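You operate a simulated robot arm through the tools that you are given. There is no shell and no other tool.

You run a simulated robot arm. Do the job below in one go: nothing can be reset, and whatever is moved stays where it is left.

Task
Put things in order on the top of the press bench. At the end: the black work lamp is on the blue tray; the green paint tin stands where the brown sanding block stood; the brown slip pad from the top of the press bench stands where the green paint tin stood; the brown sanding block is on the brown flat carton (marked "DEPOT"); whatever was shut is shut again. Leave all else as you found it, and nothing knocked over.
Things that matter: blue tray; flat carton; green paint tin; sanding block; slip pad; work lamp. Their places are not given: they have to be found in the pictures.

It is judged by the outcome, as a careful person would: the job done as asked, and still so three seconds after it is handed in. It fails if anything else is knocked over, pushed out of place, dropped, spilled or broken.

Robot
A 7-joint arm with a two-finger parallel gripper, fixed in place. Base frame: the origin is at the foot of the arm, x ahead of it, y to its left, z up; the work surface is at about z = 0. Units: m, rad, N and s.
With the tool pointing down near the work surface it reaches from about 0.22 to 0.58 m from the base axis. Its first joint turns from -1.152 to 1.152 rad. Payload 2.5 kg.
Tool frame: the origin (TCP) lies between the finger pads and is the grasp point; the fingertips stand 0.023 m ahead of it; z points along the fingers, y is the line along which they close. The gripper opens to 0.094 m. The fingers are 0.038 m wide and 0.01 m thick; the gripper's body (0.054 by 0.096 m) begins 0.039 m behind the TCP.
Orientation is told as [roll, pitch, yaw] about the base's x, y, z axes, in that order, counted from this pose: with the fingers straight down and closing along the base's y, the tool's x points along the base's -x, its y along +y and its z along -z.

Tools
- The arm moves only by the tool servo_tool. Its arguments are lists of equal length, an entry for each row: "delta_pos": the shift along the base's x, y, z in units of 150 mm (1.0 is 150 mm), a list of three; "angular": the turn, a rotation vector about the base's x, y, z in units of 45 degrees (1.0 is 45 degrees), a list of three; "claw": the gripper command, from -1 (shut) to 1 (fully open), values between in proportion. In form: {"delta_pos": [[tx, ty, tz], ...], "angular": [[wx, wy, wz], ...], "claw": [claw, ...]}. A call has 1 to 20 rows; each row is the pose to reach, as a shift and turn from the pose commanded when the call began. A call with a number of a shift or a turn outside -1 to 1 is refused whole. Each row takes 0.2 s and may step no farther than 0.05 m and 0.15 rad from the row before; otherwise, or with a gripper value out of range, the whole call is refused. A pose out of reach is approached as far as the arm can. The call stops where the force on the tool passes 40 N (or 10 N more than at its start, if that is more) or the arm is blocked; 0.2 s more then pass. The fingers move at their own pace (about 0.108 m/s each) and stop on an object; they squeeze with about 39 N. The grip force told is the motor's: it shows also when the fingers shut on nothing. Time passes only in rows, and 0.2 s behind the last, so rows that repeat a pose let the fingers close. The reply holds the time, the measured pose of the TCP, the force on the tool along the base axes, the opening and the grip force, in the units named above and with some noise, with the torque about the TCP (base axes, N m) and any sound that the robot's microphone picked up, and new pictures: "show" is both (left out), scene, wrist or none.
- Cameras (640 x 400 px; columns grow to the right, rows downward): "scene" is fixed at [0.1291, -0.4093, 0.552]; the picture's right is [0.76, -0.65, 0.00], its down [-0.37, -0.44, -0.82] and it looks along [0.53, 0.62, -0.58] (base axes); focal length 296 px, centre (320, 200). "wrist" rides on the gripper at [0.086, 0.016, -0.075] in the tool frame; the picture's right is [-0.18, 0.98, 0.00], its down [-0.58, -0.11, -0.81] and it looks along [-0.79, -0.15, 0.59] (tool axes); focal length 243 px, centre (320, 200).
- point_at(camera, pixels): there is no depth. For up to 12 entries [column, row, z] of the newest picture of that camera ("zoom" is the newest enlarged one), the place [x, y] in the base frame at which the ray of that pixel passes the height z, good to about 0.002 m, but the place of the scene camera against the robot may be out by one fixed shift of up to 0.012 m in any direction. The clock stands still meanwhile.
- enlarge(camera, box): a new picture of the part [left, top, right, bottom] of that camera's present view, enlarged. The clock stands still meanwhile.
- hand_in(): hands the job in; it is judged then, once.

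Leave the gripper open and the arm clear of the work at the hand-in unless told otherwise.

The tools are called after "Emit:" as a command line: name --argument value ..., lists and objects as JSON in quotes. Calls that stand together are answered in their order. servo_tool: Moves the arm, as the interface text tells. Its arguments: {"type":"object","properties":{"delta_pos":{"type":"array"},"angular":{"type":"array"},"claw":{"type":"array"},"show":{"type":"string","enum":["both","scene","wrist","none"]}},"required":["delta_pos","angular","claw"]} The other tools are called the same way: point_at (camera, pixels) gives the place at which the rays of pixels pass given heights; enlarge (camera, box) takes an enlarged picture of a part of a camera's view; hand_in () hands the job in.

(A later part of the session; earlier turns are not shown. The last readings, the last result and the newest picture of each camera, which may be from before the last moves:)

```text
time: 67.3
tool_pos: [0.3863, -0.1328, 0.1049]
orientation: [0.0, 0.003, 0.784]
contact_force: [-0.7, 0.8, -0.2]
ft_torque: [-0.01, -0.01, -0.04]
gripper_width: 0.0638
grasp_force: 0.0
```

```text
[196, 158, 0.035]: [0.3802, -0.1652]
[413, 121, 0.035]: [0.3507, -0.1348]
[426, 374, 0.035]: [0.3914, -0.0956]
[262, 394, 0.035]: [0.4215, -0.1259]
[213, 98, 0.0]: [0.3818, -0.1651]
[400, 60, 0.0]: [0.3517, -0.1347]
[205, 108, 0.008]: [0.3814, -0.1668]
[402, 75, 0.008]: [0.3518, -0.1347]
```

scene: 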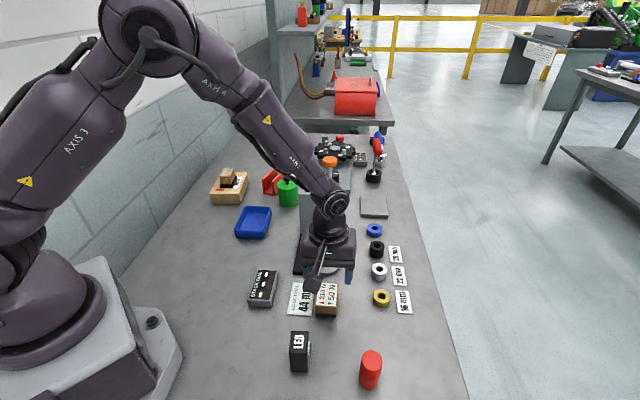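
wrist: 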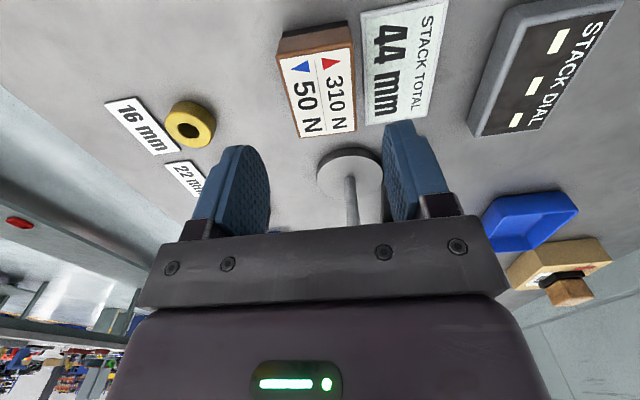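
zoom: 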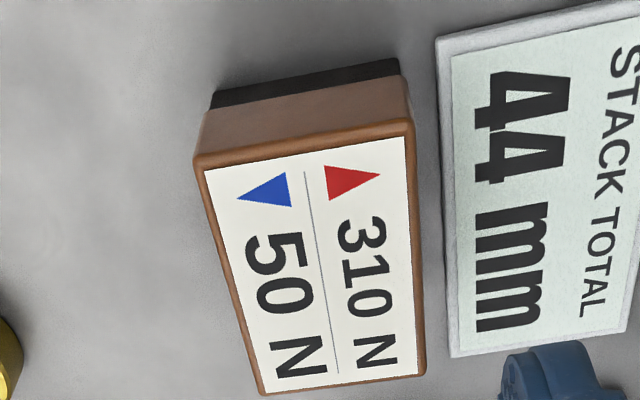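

The pad's centre is (0.386,-0.130), right under the TCP. I go straight down to TCP z≈0.034, tips about 11 mm above the bench and above the thin card.

Emit:
servo_tool --delta_pos '[[-0.003, 0.002, -0.15], [-0.003, 0.002, -0.3], [-0.003, 0.002, -0.42], [-0.003, 0.002, -0.473], [-0.003, 0.002, -0.473]]' --angular '[[0, 0, 0], [0, 0, 0], [0, 0, 0], [0, 0, 0], [0, 0, 0]]' --claw '[0.36, 0.36, 0.36, 0.36, 0.36]'

Emit:
enlarge --camera "scene" --box '[270, 240, 380, 330]'

```text
time: 68.5
tool_pos: [0.3869, -0.1295, 0.032]
orientation: [0.0, 0.002, 0.784]
contact_force: [0.5, -0.1, 0.3]
ft_torque: [-0.02, 0.01, -0.01]
gripper_width: 0.0642
grasp_force: 0.1
```

scene: 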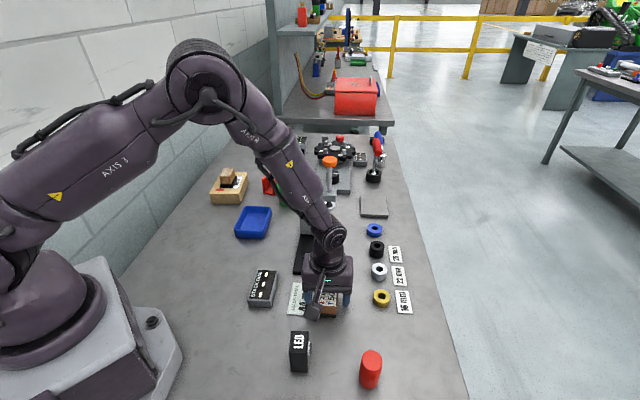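
wrist: 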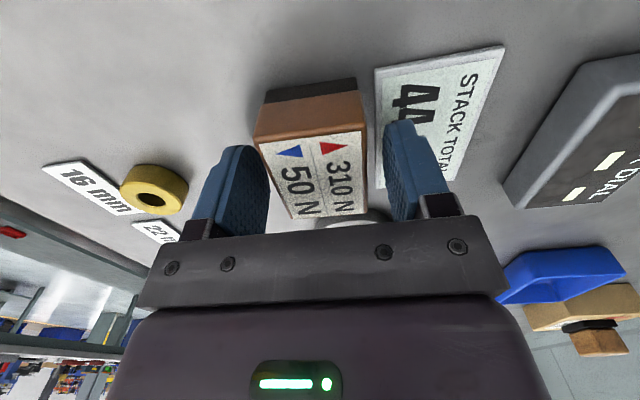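

```text
4.44 times, centred on (325, 285) of scene
```

zoom: 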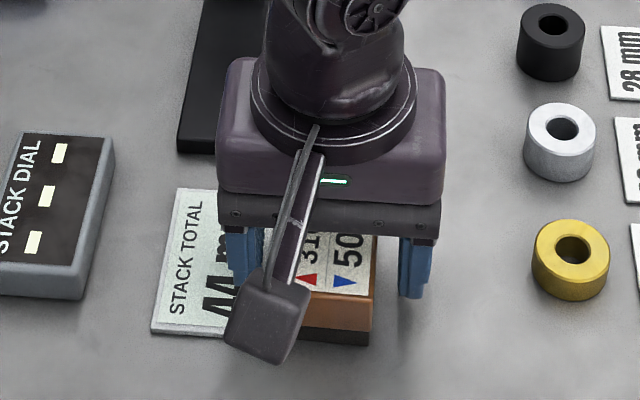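

Both fingers stand free beside the pad. I close.

Emit:
servo_tool --delta_pos '[[0, 0, 0], [0, 0, 0], [0, 0, 0]]' --angular '[[0, 0, 0], [0, 0, 0], [0, 0, 0]]' --claw '[-1, -1, -1]' --show "wrist"

```text
time: 69.3
tool_pos: [0.3853, -0.13, 0.0333]
orientation: [-0.001, 0.001, 0.785]
contact_force: [0.6, 0.6, 0.2]
ft_torque: [0.03, -0.01, -0.01]
gripper_width: 0.0436
grasp_force: 39.0
```

wrist: 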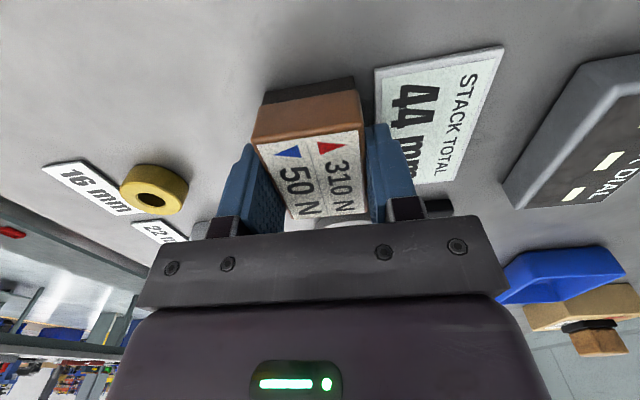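

Gripped at 43.6 mm. I lift slowly by 20 mm and check the force and whether the pad comes up whole.

Emit:
servo_tool --delta_pos '[[0, 0, 0.02], [0, 0, 0.05], [0, 0, 0.09], [0, 0, 0.133], [0, 0, 0.133]]' --angular '[[0, 0, 0], [0, 0, 0], [0, 0, 0], [0, 0, 0], [0, 0, 0]]' --claw '[-1, -1, -1, -1, -1]'

Emit:
enlarge --camera "scene" --box '[270, 240, 380, 330]'

Emit:
enlarge --camera "wrist" --box '[220, 40, 420, 240]'

```text
time: 70.5
tool_pos: [0.3853, -0.1307, 0.0517]
orientation: [0.0, 0.002, 0.786]
contact_force: [-0.3, 0.2, -2.7]
ft_torque: [-0.01, -0.03, -0.02]
gripper_width: 0.0436
grasp_force: 40.0
```

scene: 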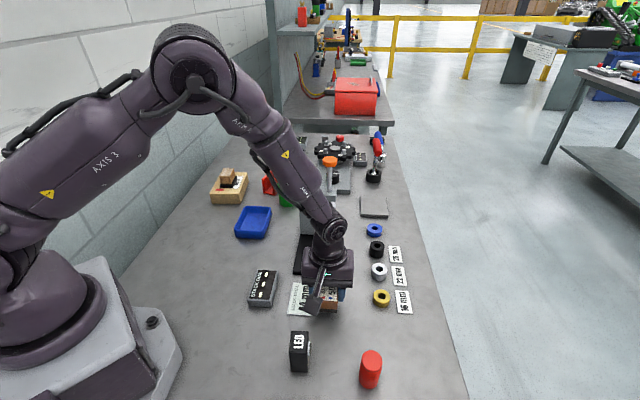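
wrist: 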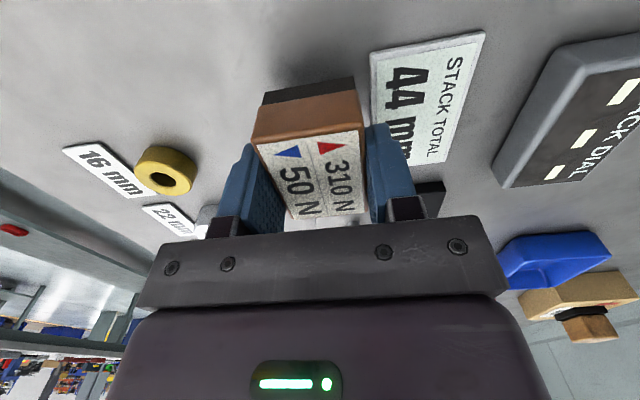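

```text
4.44 times, centred on (325, 285) of scene
```

zoom: 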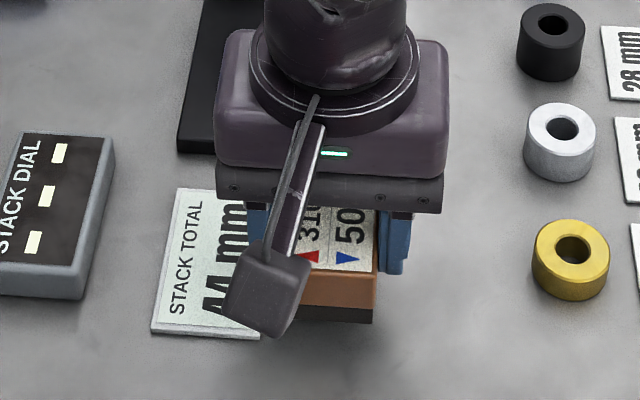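

```text
2.00 times, centred on (320, 140) of wrist
```

zoom: 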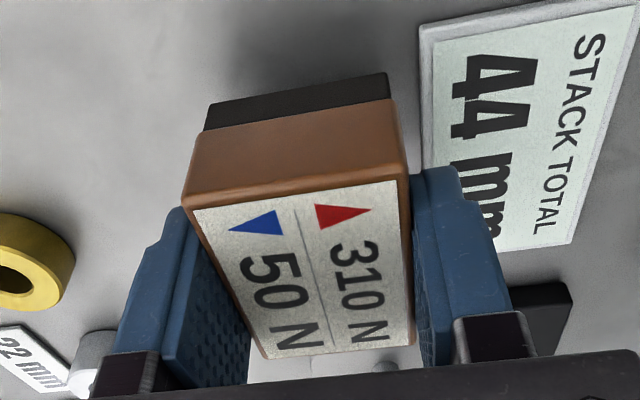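

The pad came up whole (about 2.7 N) and the card stayed put. I raise it and carry it to the tin's old place at (0.2724,0.0945).

Emit:
servo_tool --delta_pos '[[0, 0, 0.15], [0, 0, 0.33], [-0.03, 0.05, 0.467], [-0.1, 0.2, 0.467], [-0.2, 0.4, 0.467], [-0.3, 0.6, 0.467], [-0.36, 0.72, 0.467], [-0.38, 0.75, 0.467], [-0.38, 0.75, 0.467]]' --angular '[[0, 0, 0], [0, 0, 0], [0, 0, 0], [0, 0, 0], [0, 0, 0], [0, 0, 0], [0, 0, 0], [0, 0, 0], [0, 0, 0]]' --claw '[-1, -1, -1, -1, -1, -1, -1, -1, -1]' --show "scene"

Emit:
servo_tool --delta_pos '[[-0.05, 0.1, 0], [-0.15, 0.3, 0], [-0.27, 0.53, 0], [-0.35, 0.7, 0], [-0.379, 0.751, 0], [-0.379, 0.751, 0], [-0.379, 0.751, 0]]' --angular '[[0, 0, 0], [0, 0, 0], [0, 0, 0], [0, 0, 0], [0, 0, 0], [0, 0, 0], [0, 0, 0]]' --claw '[-1, -1, -1, -1, -1, -1, -1]'

```text
time: 72.5
tool_pos: [0.3302, -0.0165, 0.1238]
orientation: [-0.001, 0.003, 0.785]
contact_force: [-0.1, -0.1, -2.8]
ft_torque: [-0.01, -0.01, -0.01]
gripper_width: 0.0438
grasp_force: 39.2
```

scene: 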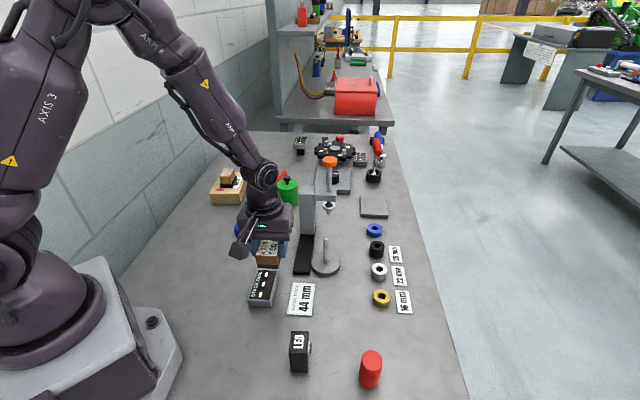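

```text
time: 74.1
tool_pos: [0.2727, 0.0935, 0.1231]
orientation: [-0.001, 0.002, 0.785]
contact_force: [-0.3, 0.0, -3.7]
ft_torque: [0.01, 0.01, -0.04]
gripper_width: 0.0438
grasp_force: 38.9
```

scene: 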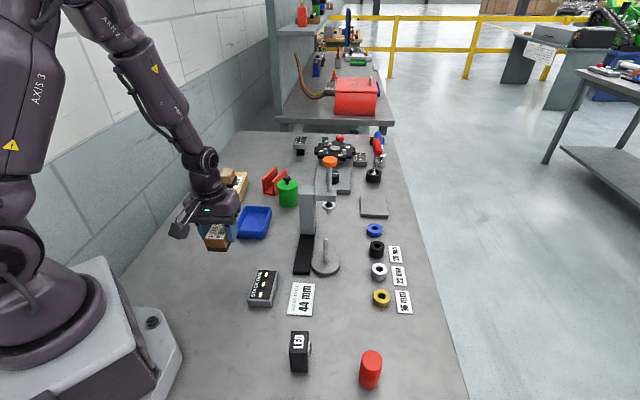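
wrist: 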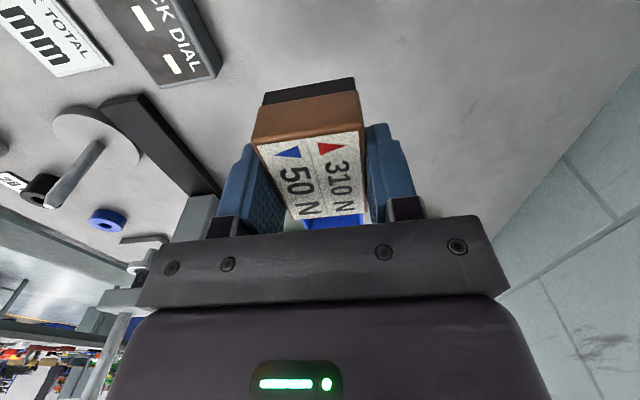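

Over the tin's old place. I lower to just above the bench.

Emit:
servo_tool --delta_pos '[[0, 0, -0.15], [0, 0, -0.33], [0, 0, -0.48], [0, 0, -0.56], [0, 0, -0.585], [0, 0, -0.59]]' --angular '[[0, 0, 0], [0, 0, 0], [0, 0, 0], [0, 0, 0], [0, 0, 0], [0, 0, 0]]' --claw '[-1, -1, -1, -1, -1, -1]' --show "none"

Emit:
servo_tool --delta_pos '[[0, 0, -0.003], [0, 0, -0.006], [0, 0, -0.009], [0, 0, -0.012]]' --angular '[[0, 0, 0], [0, 0, 0], [0, 0, 0], [0, 0, 0]]' --claw '[-1, -1, -1, -1]' --show "none"

```text
time: 75.5
tool_pos: [0.2707, 0.0951, 0.0329]
orientation: [0.0, 0.001, 0.785]
contact_force: [-0.1, -0.2, -2.3]
ft_torque: [0.0, 0.0, -0.01]
gripper_width: 0.0439
grasp_force: 39.2
```

```text
time: 76.5
tool_pos: [0.2731, 0.0945, 0.0323]
orientation: [-0.001, -0.001, 0.785]
contact_force: [-6.7, 3.1, 31.7]
ft_torque: [0.07, 0.13, -0.01]
gripper_width: 0.0436
grasp_force: 38.9
```

Contact (31.7 N). I ease up 1.5 mm, open to about 64 mm and rise.

Emit:
servo_tool --delta_pos '[[0, 0, 0.01], [0, 0, 0.01], [0, 0, 0.01], [0, 0, 0.01], [0, 0, 0.15], [0, 0, 0.4], [0, 0, 0.65], [0, 0, 0.9], [0, 0, 0.9]]' --angular '[[0, 0, 0], [0, 0, 0], [0, 0, 0], [0, 0, 0], [0, 0, 0], [0, 0, 0], [0, 0, 0], [0, 0, 0], [0, 0, 0]]' --claw '[-1, 0.36, 0.36, 0.36, 0.36, 0.36, 0.36, 0.36, 0.36]'

Emit:
enlarge --camera "scene" --box '[180, 200, 350, 400]'

```text
time: 78.5
tool_pos: [0.2716, 0.0942, 0.1693]
orientation: [0.0, 0.001, 0.784]
contact_force: [-0.1, -1.2, -0.4]
ft_torque: [0.01, -0.01, 0.03]
gripper_width: 0.0639
grasp_force: 0.1
```

scene: 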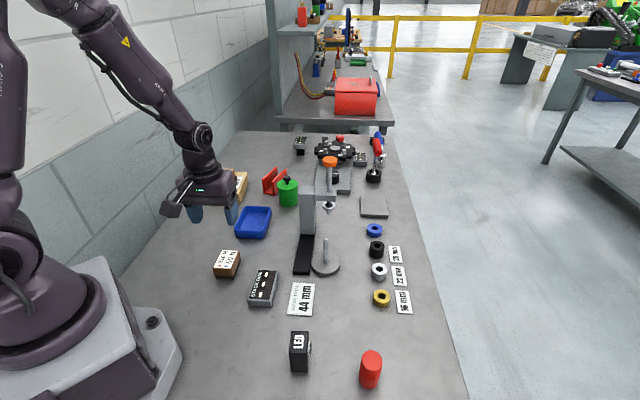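
wrist: 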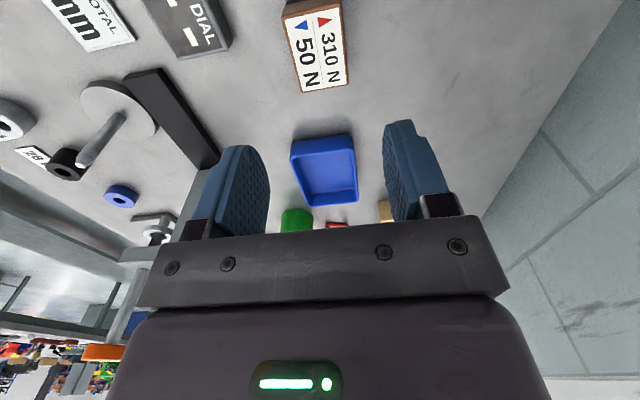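

```text
2.00 times, centred on (265, 300) of scene
```

zoom: 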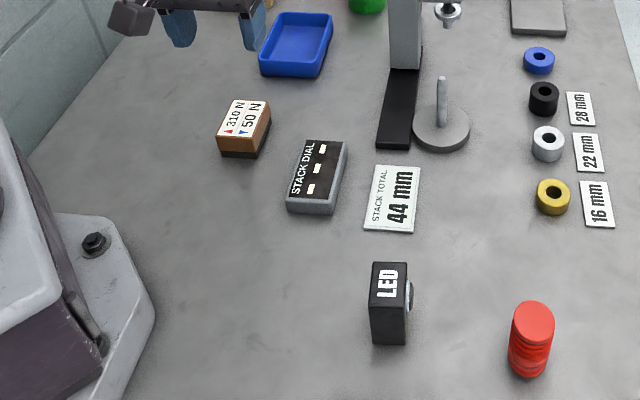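

The slip pad stands where the tin was. Now the black lamp. I swing over toward it at z≈0.2.

Emit:
servo_tool --delta_pos '[[0, -0.25, 0.1], [0.02, -0.5, 0.2], [0.04, -0.75, 0.2], [0.05, -1.0, 0.2]]' --angular '[[0, 0, 0], [0, 0, 0], [0, 0, 0], [0, 0, 0]]' --claw '[0.36, 0.36, 0.36, 0.36]' --show "none"

Emit:
servo_tool --delta_pos '[[0, -0.25, 0], [0, -0.5, 0], [0, -0.6, 0], [0, -0.6, 0]]' --angular '[[0, 0, 0], [0, 0, 0], [0, 0, 0], [0, 0, 0]]' --claw '[0.36, 0.36, 0.36, 0.36]'

```text
time: 79.5
tool_pos: [0.2803, -0.0581, 0.1983]
orientation: [0.002, 0.002, 0.786]
contact_force: [0.4, 0.6, -0.2]
ft_torque: [-0.02, 0.02, -0.03]
gripper_width: 0.0639
grasp_force: 0.1
```

```text
time: 80.5
tool_pos: [0.2796, -0.1475, 0.1993]
orientation: [-0.001, 0.002, 0.786]
contact_force: [0.5, 1.1, 0.0]
ft_torque: [0.01, -0.01, 0.0]
gripper_width: 0.064
grasp_force: 0.0
```

scene: 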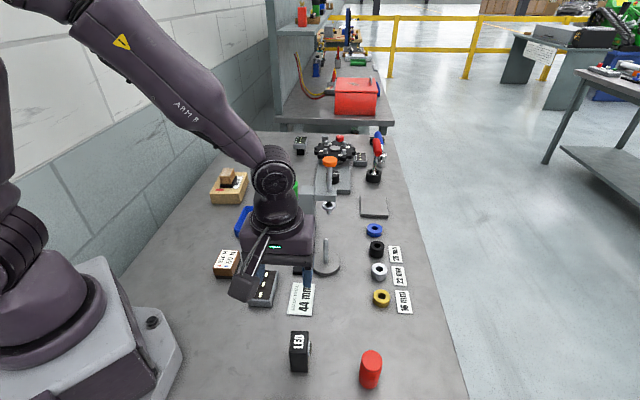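
wrist: 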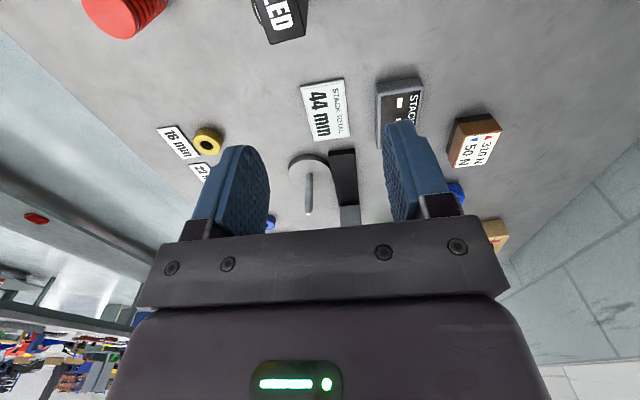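

The lamp is at the top edge of the wrist view. The lens sticks out on its right side, so I want to grip it on the other two faces. I turn the tool by -90° (two calls) and pull back a little to see it.

Emit:
servo_tool --delta_pos '[[-0.05, 0, 0], [-0.1, 0, 0], [-0.15, 0, 0], [-0.2, 0, 0], [-0.25, 0, 0], [-0.3, 0, 0]]' --angular '[[0, 0, -0.17], [0, 0, -0.34], [0, 0, -0.51], [0, 0, -0.68], [0, 0, -0.85], [0, 0, -1.0]]' --claw '[0.36, 0.36, 0.36, 0.36, 0.36, 0.36]' --show "none"

Emit:
servo_tool --delta_pos '[[0, 0, 0], [0, 0, 0], [0, 0, 0], [0, 0, 0], [0, 0, 0], [0, 0, 0], [0, 0, 0]]' --angular '[[0, 0, -0.17], [0, 0, -0.34], [0, 0, -0.51], [0, 0, -0.68], [0, 0, -0.85], [0, 0, -1.0], [0, 0, -1.0]]' --claw '[1, 1, 1, 1, 1, 1, 1]'

```text
time: 81.9
tool_pos: [0.2347, -0.1472, 0.1985]
orientation: [-0.001, -0.001, -0.004]
contact_force: [0.7, 0.4, 0.1]
ft_torque: [-0.03, 0.01, 0.0]
gripper_width: 0.064
grasp_force: 0.1
```

```text
time: 83.5
tool_pos: [0.2347, -0.1469, 0.1985]
orientation: [0.0, 0.001, -0.787]
contact_force: [0.3, 0.9, 0.0]
ft_torque: [0.03, 0.04, 0.02]
gripper_width: 0.094
grasp_force: 0.1
```

scene: 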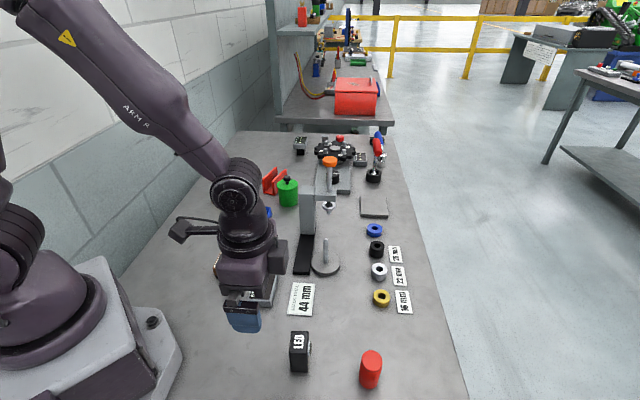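
wrist: 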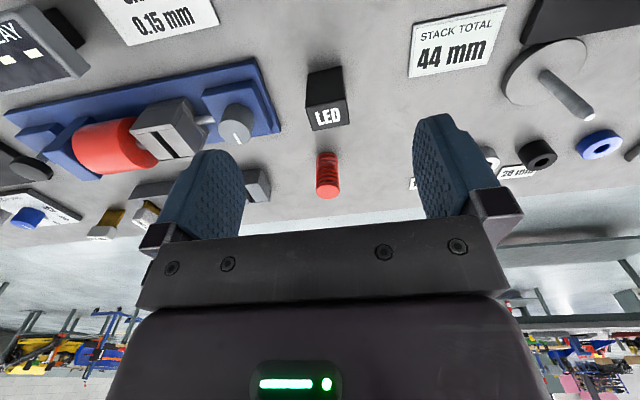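

The wrist view now shows a part of the bench the scene camera doesn't cover. I'll look closely at it before going on.

Emit:
enlarge --camera "wrist" --box '[0, 0, 290, 250]'

Emit:
enlarge --camera "wrist" --box '[280, 40, 400, 220]'

Emit:
enlarge --camera "wrist" --box '[60, 170, 200, 250]'

```text
1.60 times, centred on (145, 125) of wrist
```

zoom: 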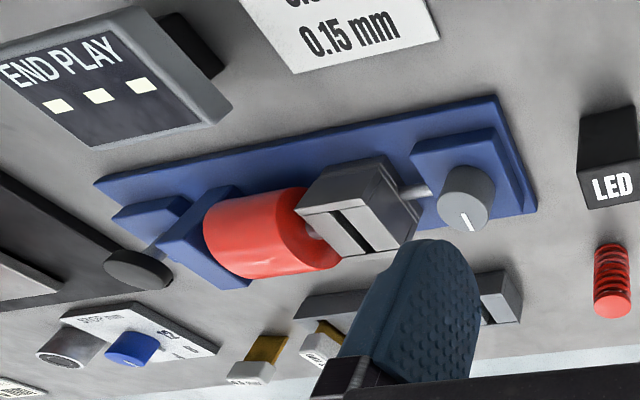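

```text
2.22 times, centred on (340, 130) of wrist
```

zoom: 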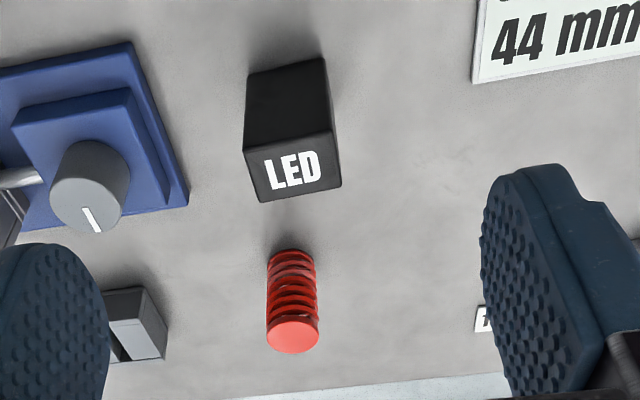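

```text
4.57 times, centred on (130, 210) of wrist
```

zoom: 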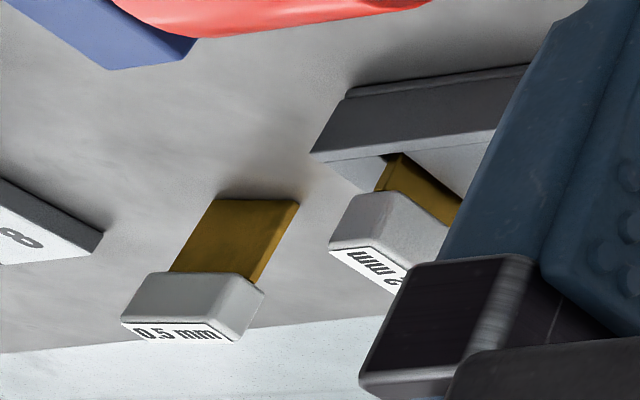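

There are more fixtures off to the right (end-play rig, brass shims). I'll turn the camera further right to check for any other brown object.

Emit:
servo_tool --delta_pos '[[0, 0, 0.05], [0, 0, 0.1], [0, 0, 0.15], [0, 0, 0.2], [0, 0, 0.2], [0, 0, 0.2]]' --angular '[[0, 0, -0.17], [0, 0, -0.34], [0, 0, -0.51], [0, 0, -0.68], [0, 0, -0.85], [0, 0, -0.85]]' --claw '[1, 1, 1, 1, 1, 1]' --show "wrist"

Emit:
enlarge --camera "wrist" --box '[0, 0, 320, 200]'

Emit:
enlarge --camera "wrist" --box '[320, 0, 640, 200]'

```text
time: 84.9
tool_pos: [0.2349, -0.1441, 0.2293]
orientation: [0.0, 0.002, -1.455]
contact_force: [0.5, 0.0, 0.0]
ft_torque: [-0.02, -0.03, -0.03]
gripper_width: 0.0939
grasp_force: 0.0
```

wrist: 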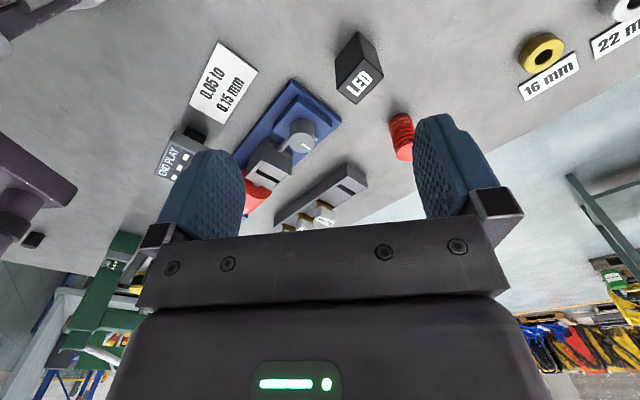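

```text
2.00 times, centred on (160, 100) of wrist
```

zoom: 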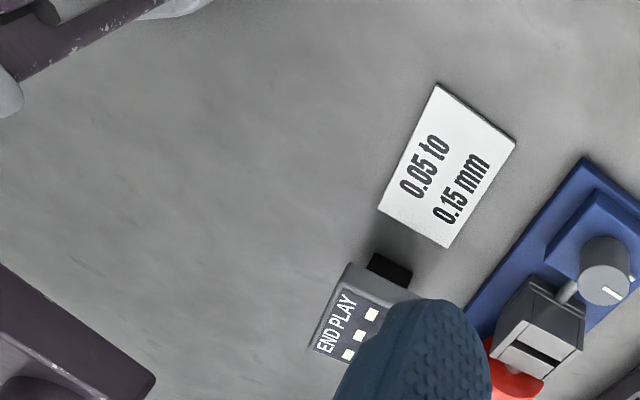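

```text
2.00 times, centred on (480, 100) of wrist
```

zoom: 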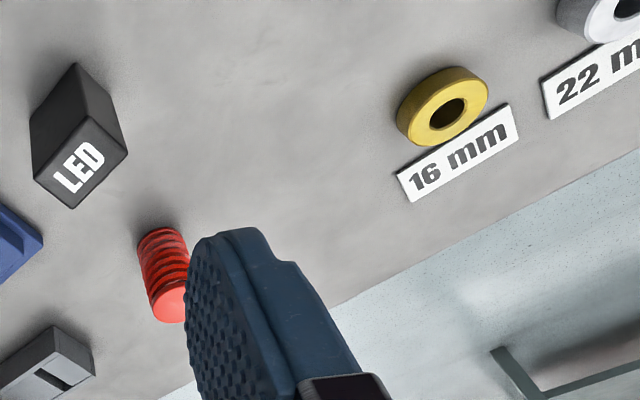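

No other brown block so far. I move a bit further right to see past the fingers.

Emit:
servo_tool --delta_pos '[[-0.05, -0.2, 0.05], [-0.1, -0.4, 0.1], [-0.15, -0.6, 0.15], [-0.2, -0.7, 0.2], [-0.2, -0.7, 0.2]]' --angular '[[0, 0, 0], [0, 0, 0.1], [0, 0, 0.2], [0, 0, 0.3], [0, 0, 0.3]]' --claw '[1, 1, 1, 1, 1]'

Emit:
enlarge --camera "wrist" --box '[0, 0, 320, 240]'

Emit:
enlarge --camera "wrist" --box '[220, 0, 540, 240]'

```text
time: 86.1
tool_pos: [0.205, -0.2496, 0.2584]
orientation: [-0.001, 0.001, -1.216]
contact_force: [-0.6, 0.0, 0.1]
ft_torque: [0.0, 0.0, 0.03]
gripper_width: 0.0937
grasp_force: 0.1
```

scene: 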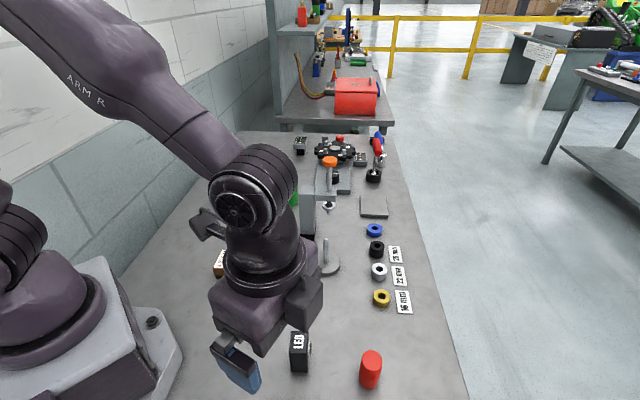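
wrist: 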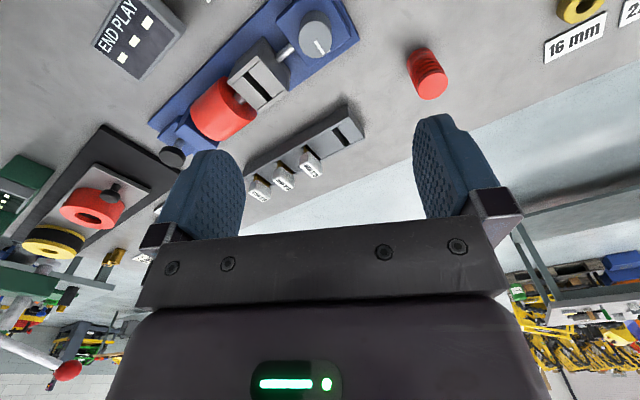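

```text
1.67 times, centred on (160, 120) of wrist
```

zoom: 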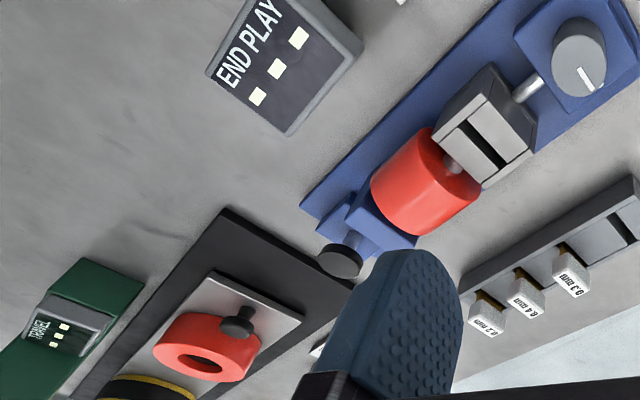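

```text
1.67 times, centred on (380, 120) of wrist
```

zoom: 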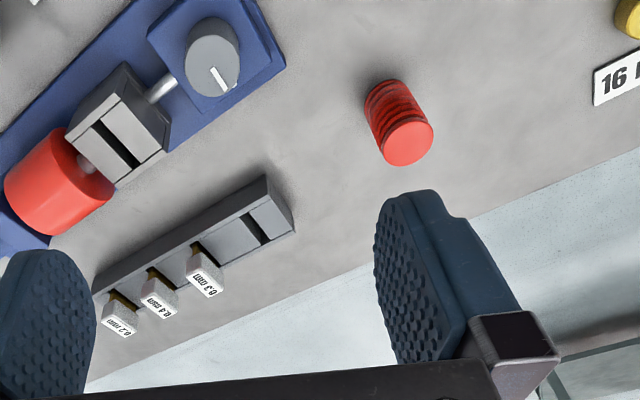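

No other brown block within reach; only fixtures. So the slip pad was the labelled block. I return to look at the lamp.

Emit:
servo_tool --delta_pos '[[0.05, 0.2, -0.1], [0.1, 0.4, -0.2], [0.15, 0.6, -0.3], [0.2, 0.697, -0.4], [0.2, 0.697, -0.48], [0.2, 0.697, -0.48]]' --angular '[[0, 0, 0.14], [0, 0, 0.28], [0, 0, 0.42], [0, 0, 0.553], [0, 0, 0.553], [0, 0, 0.553]]' --claw '[1, 1, 1, 1, 1, 1]'

Emit:
enlarge --camera "wrist" --box '[270, 40, 390, 140]'

```text
time: 87.5
tool_pos: [0.2362, -0.1446, 0.1855]
orientation: [0.001, 0.003, -0.781]
contact_force: [-0.1, -0.7, 0.2]
ft_torque: [-0.01, -0.01, 0.01]
gripper_width: 0.094
grasp_force: 0.0
```

scene: 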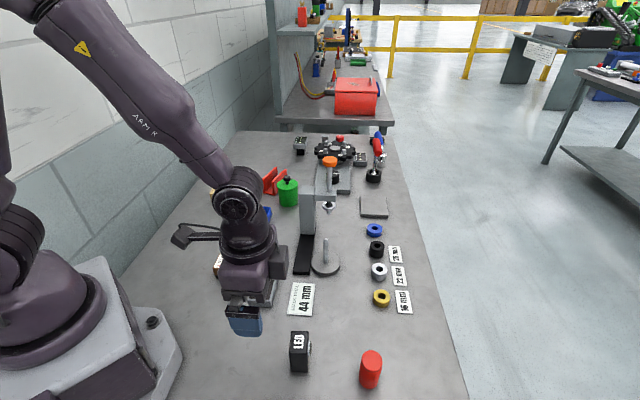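
wrist: 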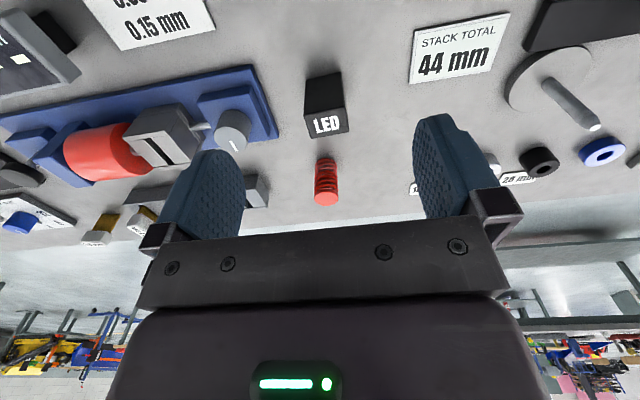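

```text
4.00 times, centred on (330, 90) of wrist
```

zoom: 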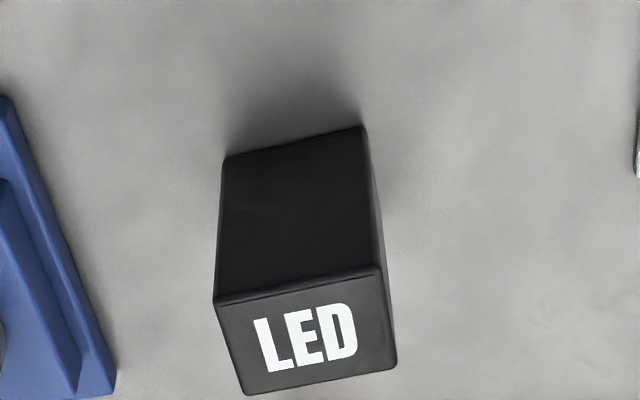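

Emit:
point_at --camera "zoom" --pixels '[[224, 160, 0.0], [364, 125, 0.0], [215, 302, 0.05], [383, 272, 0.05], [215, 302, 0.06], [383, 272, 0.06], [397, 365, 0.05], [243, 395, 0.05], [397, 365, 0.06], [243, 395, 0.06]]'

```text
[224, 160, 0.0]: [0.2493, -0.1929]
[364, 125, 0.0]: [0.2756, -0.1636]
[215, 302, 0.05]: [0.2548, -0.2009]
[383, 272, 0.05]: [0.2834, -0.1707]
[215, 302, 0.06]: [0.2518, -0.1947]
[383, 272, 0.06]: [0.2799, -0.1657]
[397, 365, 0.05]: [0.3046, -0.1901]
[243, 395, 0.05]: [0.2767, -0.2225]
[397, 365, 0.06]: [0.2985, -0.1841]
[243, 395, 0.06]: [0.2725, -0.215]
```

The lamp is about 40×27 mm and 64 mm tall, centred near (0.273,-0.188). I check the blue rig's distance, since a finger goes down on that side.

Emit:
point_at --camera "wrist" --pixels '[[278, 136, 0.01], [252, 66, 0.01], [278, 136, 0.0], [315, 160, 0.0], [328, 205, 0.05]]'

Emit:
servo_tool --delta_pos '[[0.1, -0.1, -0.1], [0.2, -0.22, -0.25], [0.252, -0.28, -0.38], [0.252, -0.28, -0.38]]' --angular '[[0, 0, 0], [0, 0, 0], [0, 0, 0], [0, 0, 0]]' --claw '[0.49, 0.49, 0.49, 0.49]'

Emit:
enlarge --camera "wrist" --box '[240, 0, 400, 120]'

```text
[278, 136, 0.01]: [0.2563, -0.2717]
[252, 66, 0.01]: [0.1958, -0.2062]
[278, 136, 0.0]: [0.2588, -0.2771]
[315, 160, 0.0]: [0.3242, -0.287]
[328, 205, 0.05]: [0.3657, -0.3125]
```

```text
time: 88.5
tool_pos: [0.2732, -0.1887, 0.1292]
orientation: [-0.001, 0.004, -0.784]
contact_force: [0.0, -0.2, 0.2]
ft_torque: [-0.01, -0.01, 0.04]
gripper_width: 0.0701
grasp_force: 0.0
```

scene: 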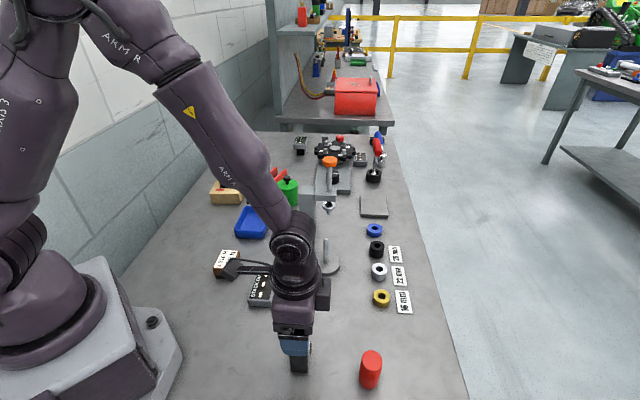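
wrist: 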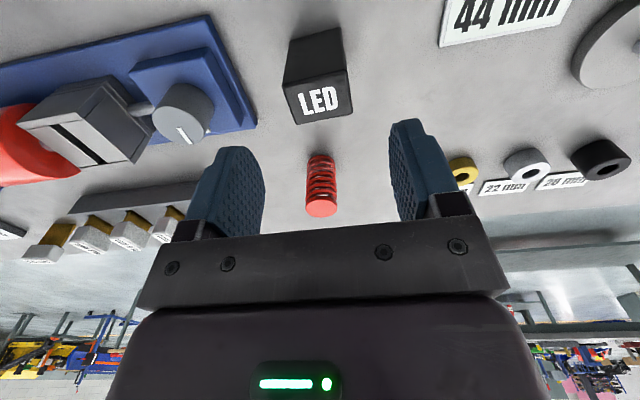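

```text
3.33 times, centred on (320, 60) of wrist
```

zoom: 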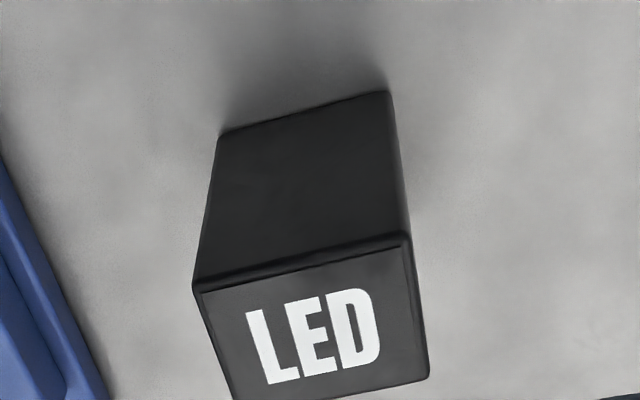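

Emit:
point_at --camera "zoom" --pixels '[[220, 136, 0.0], [390, 92, 0.0], [195, 290, 0.062], [410, 238, 0.062], [428, 378, 0.062], [195, 290, 0.066], [410, 238, 0.066], [428, 378, 0.066]]'

Emit:
point_at --camera "wrist" --pixels '[[353.5, 114, 0.062], [296, 125.5, 0.062], [353.5, 114, 0.066], [296, 125.5, 0.066]]'

```text
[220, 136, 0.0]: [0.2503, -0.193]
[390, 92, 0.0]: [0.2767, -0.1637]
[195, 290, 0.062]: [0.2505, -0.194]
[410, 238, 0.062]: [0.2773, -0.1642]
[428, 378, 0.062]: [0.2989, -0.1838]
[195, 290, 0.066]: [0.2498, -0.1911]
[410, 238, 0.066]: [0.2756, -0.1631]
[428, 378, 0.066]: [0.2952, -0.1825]
```

```text
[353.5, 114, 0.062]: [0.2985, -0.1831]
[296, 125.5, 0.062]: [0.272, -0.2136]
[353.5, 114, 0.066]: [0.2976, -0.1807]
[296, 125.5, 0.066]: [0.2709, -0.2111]
```

The lamp centre is (0.2746,-0.1888), 62 mm tall, turned about 3° more. I go down to TCP z≈0.052 so only the upper half is gripped.

Emit:
servo_tool --delta_pos '[[0.009, -0.004, -0.1], [0.009, -0.004, -0.25], [0.009, -0.004, -0.4], [0.009, -0.004, -0.518], [0.009, -0.004, -0.518]]' --angular '[[0, 0, 0.05], [0, 0, 0.05], [0, 0, 0.05], [0, 0, 0.05], [0, 0, 0.05]]' --claw '[0.49, 0.49, 0.49, 0.49, 0.49]'

Emit:
enlarge --camera "scene" --box '[240, 280, 360, 400]'

```text
time: 89.7
tool_pos: [0.2756, -0.1899, 0.0524]
orientation: [0.001, 0.003, -0.744]
contact_force: [-0.5, -0.1, -0.5]
ft_torque: [0.01, 0.04, 0.0]
gripper_width: 0.0702
grasp_force: 0.1
```

scene: 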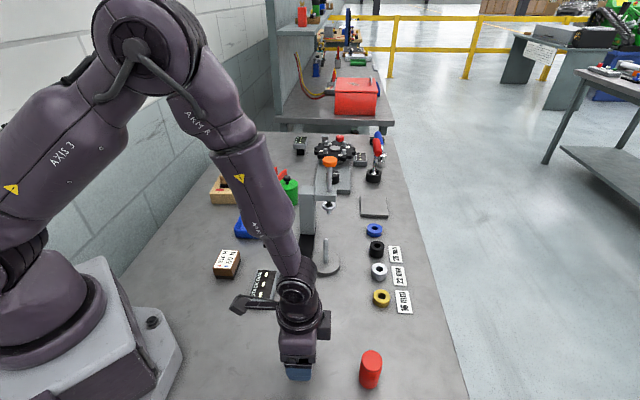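
wrist: 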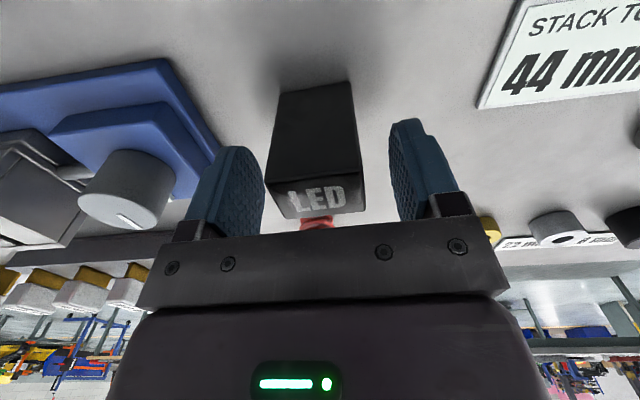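

```text
3.33 times, centred on (300, 340) of scene
```

zoom: 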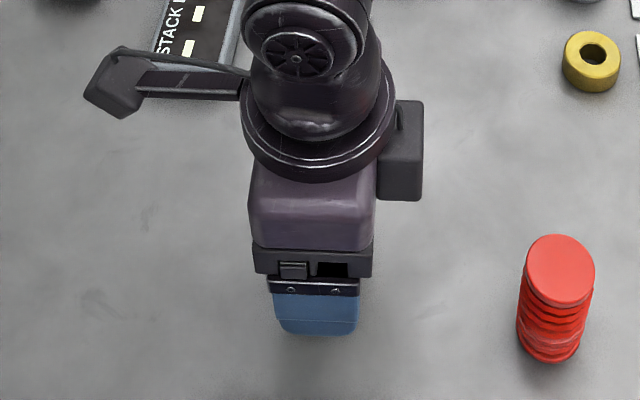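

The lamp is between the fingers. I close on it.

Emit:
servo_tool --delta_pos '[[0, 0, 0], [0, 0, 0], [0, 0, 0]]' --angular '[[0, 0, 0], [0, 0, 0], [0, 0, 0]]' --claw '[-1, -1, -1]' --show "wrist"

Emit:
servo_tool --delta_pos '[[0, 0, 0.03], [0, 0, 0.08], [0, 0, 0.16], [0, 0, 0.2], [0, 0, 0.2]]' --angular '[[0, 0, 0], [0, 0, 0], [0, 0, 0], [0, 0, 0], [0, 0, 0]]' --claw '[-1, -1, -1, -1, -1]'

```text
time: 90.5
tool_pos: [0.2747, -0.1899, 0.0516]
orientation: [0.001, 0.001, -0.744]
contact_force: [-0.3, -0.1, -0.4]
ft_torque: [-0.01, 0.03, 0.02]
gripper_width: 0.0397
grasp_force: 39.3
```

wrist: 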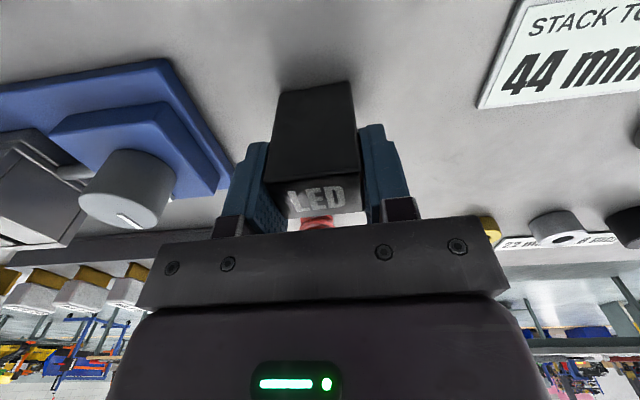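

```text
time: 91.7
tool_pos: [0.2735, -0.1893, 0.0813]
orientation: [0.001, 0.002, -0.743]
contact_force: [0.1, -1.1, -2.2]
ft_torque: [-0.03, -0.01, -0.02]
gripper_width: 0.0397
grasp_force: 39.2
```

scene: 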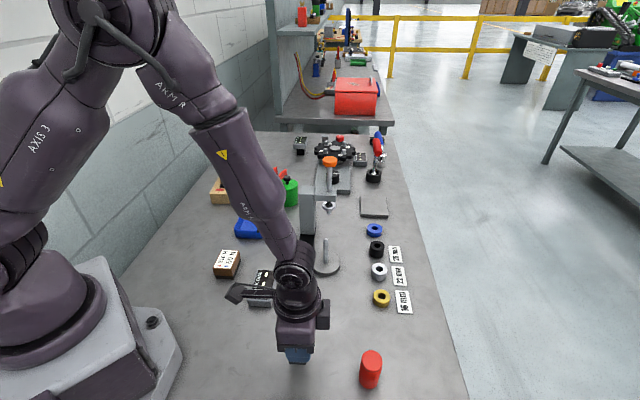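
wrist: 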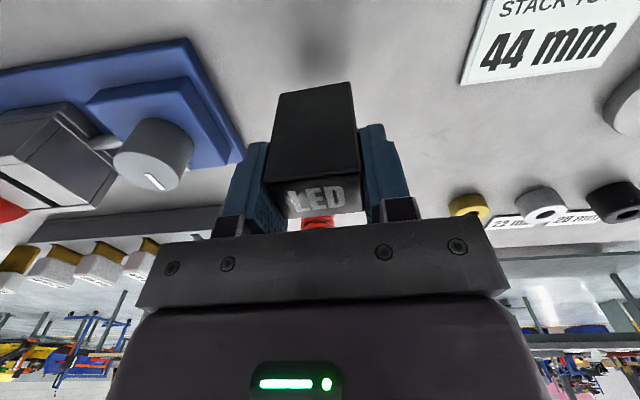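

The lamp is held (39.7 mm, about 2 N). I raise it and start toward the tray, staying on the base side of the press.

Emit:
servo_tool --delta_pos '[[0, 0, 0.2], [0, 0, 0.4], [0, 0.05, 0.6], [0.03, 0.2, 0.6], [0.08, 0.4, 0.6], [0.13, 0.6, 0.6], [0.18, 0.8, 0.6], [0.2, 0.95, 0.6], [0.2, 1.0, 0.6]]' --angular '[[0, 0, 0], [0, 0, 0], [0, 0, 0], [0, 0, 0], [0, 0, 0], [0, 0, 0], [0, 0, 0], [0, 0, 0], [0, 0, 0]]' --claw '[-1, -1, -1, -1, -1, -1, -1, -1, -1]'

Emit:
enlarge --camera "scene" --box '[220, 190, 290, 250]'

```text
time: 93.7
tool_pos: [0.3044, -0.0368, 0.1709]
orientation: [0.002, 0.002, -0.743]
contact_force: [-0.1, -0.1, -0.4]
ft_torque: [-0.02, 0.01, -0.02]
gripper_width: 0.0396
grasp_force: 38.5
```

scene: 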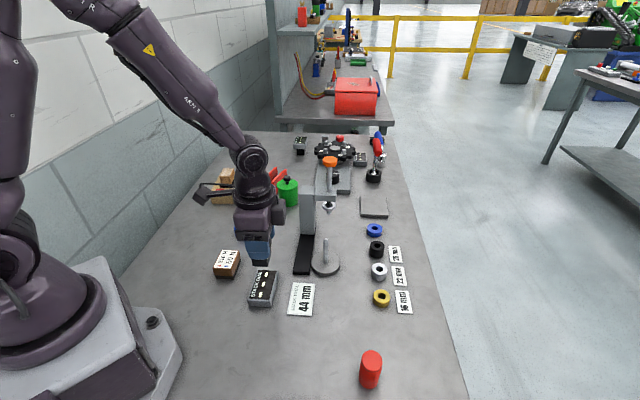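
wrist: 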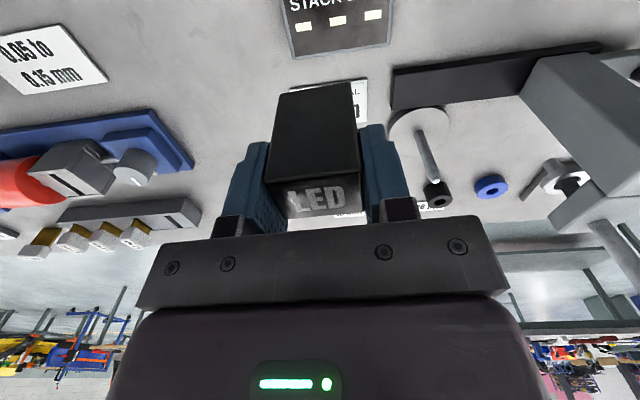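

```text
6.67 times, centred on (255, 220) of scene
```

zoom: 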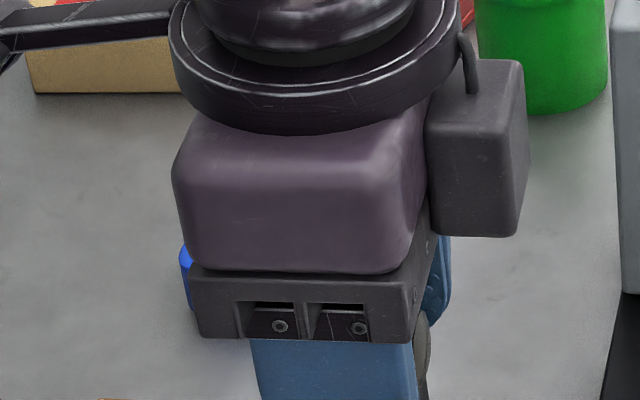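

The gripper hides the tray in the scene view. I move on a bit past the line of sight so both cameras can see it.

Emit:
servo_tool --delta_pos '[[-0.02, 0.2, 0], [-0.05, 0.45, 0], [-0.08, 0.7, 0], [-0.1, 0.9, 0], [-0.1, 1.0, 0], [-0.1, 1.0, 0]]' --angular '[[0, 0, 0], [0, 0, 0], [0, 0, 0], [0, 0, 0], [0, 0, 0], [0, 0, 0]]' --claw '[-1, -1, -1, -1, -1, -1]'

Emit:
enlarge --camera "scene" --box '[220, 190, 290, 250]'

```text
time: 95.1
tool_pos: [0.2877, 0.1131, 0.1691]
orientation: [-0.002, 0.002, -0.743]
contact_force: [-0.5, 0.1, -1.1]
ft_torque: [0.01, 0.01, 0.0]
gripper_width: 0.0395
grasp_force: 39.0
```

scene: 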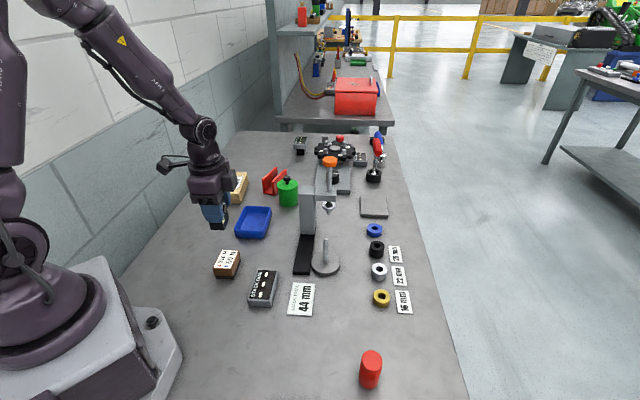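
wrist: 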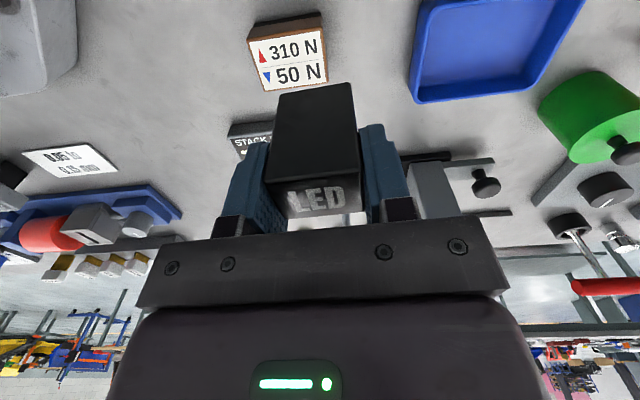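

```text
6.67 times, centred on (255, 220) of scene
```

zoom: 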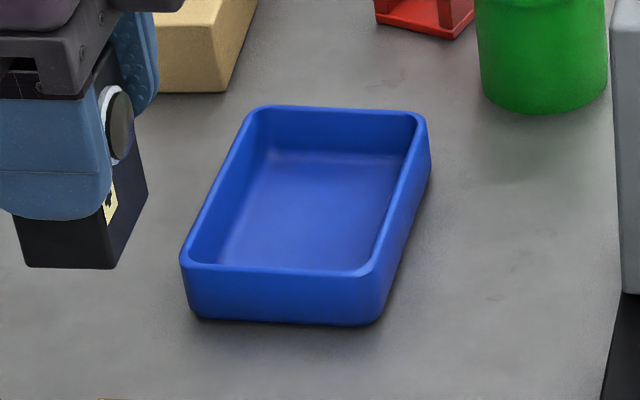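

I measure the tray's rim and base corners in this zoom, and the visible corners in the wrist view.

Emit:
point_at --camera "zoom" --pixels '[[183, 264, 0.025], [375, 276, 0.025], [428, 118, 0.025], [253, 107, 0.025], [198, 318, 0.0], [376, 325, 0.0], [220, 265, 0.004], [262, 150, 0.004], [402, 155, 0.004], [365, 268, 0.004]]'

Emit:
point_at --camera "wrist" --pixels '[[414, 103, 0.025], [528, 85, 0.025], [413, 80, 0.025], [584, 5, 0.025], [418, 5, 0.025], [414, 103, 0.03], [528, 85, 0.03]]'

```text
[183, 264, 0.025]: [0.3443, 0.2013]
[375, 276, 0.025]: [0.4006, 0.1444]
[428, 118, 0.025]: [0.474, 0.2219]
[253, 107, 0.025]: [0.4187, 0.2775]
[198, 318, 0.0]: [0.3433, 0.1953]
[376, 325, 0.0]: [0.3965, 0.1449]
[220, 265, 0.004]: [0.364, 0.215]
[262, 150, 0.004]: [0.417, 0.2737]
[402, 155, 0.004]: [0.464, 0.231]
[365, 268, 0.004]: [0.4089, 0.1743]
```

```text
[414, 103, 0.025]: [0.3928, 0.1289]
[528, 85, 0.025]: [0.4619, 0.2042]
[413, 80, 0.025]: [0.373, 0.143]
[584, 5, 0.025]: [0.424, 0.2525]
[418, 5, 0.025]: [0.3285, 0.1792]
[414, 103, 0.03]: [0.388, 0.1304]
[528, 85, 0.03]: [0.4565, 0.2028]
```

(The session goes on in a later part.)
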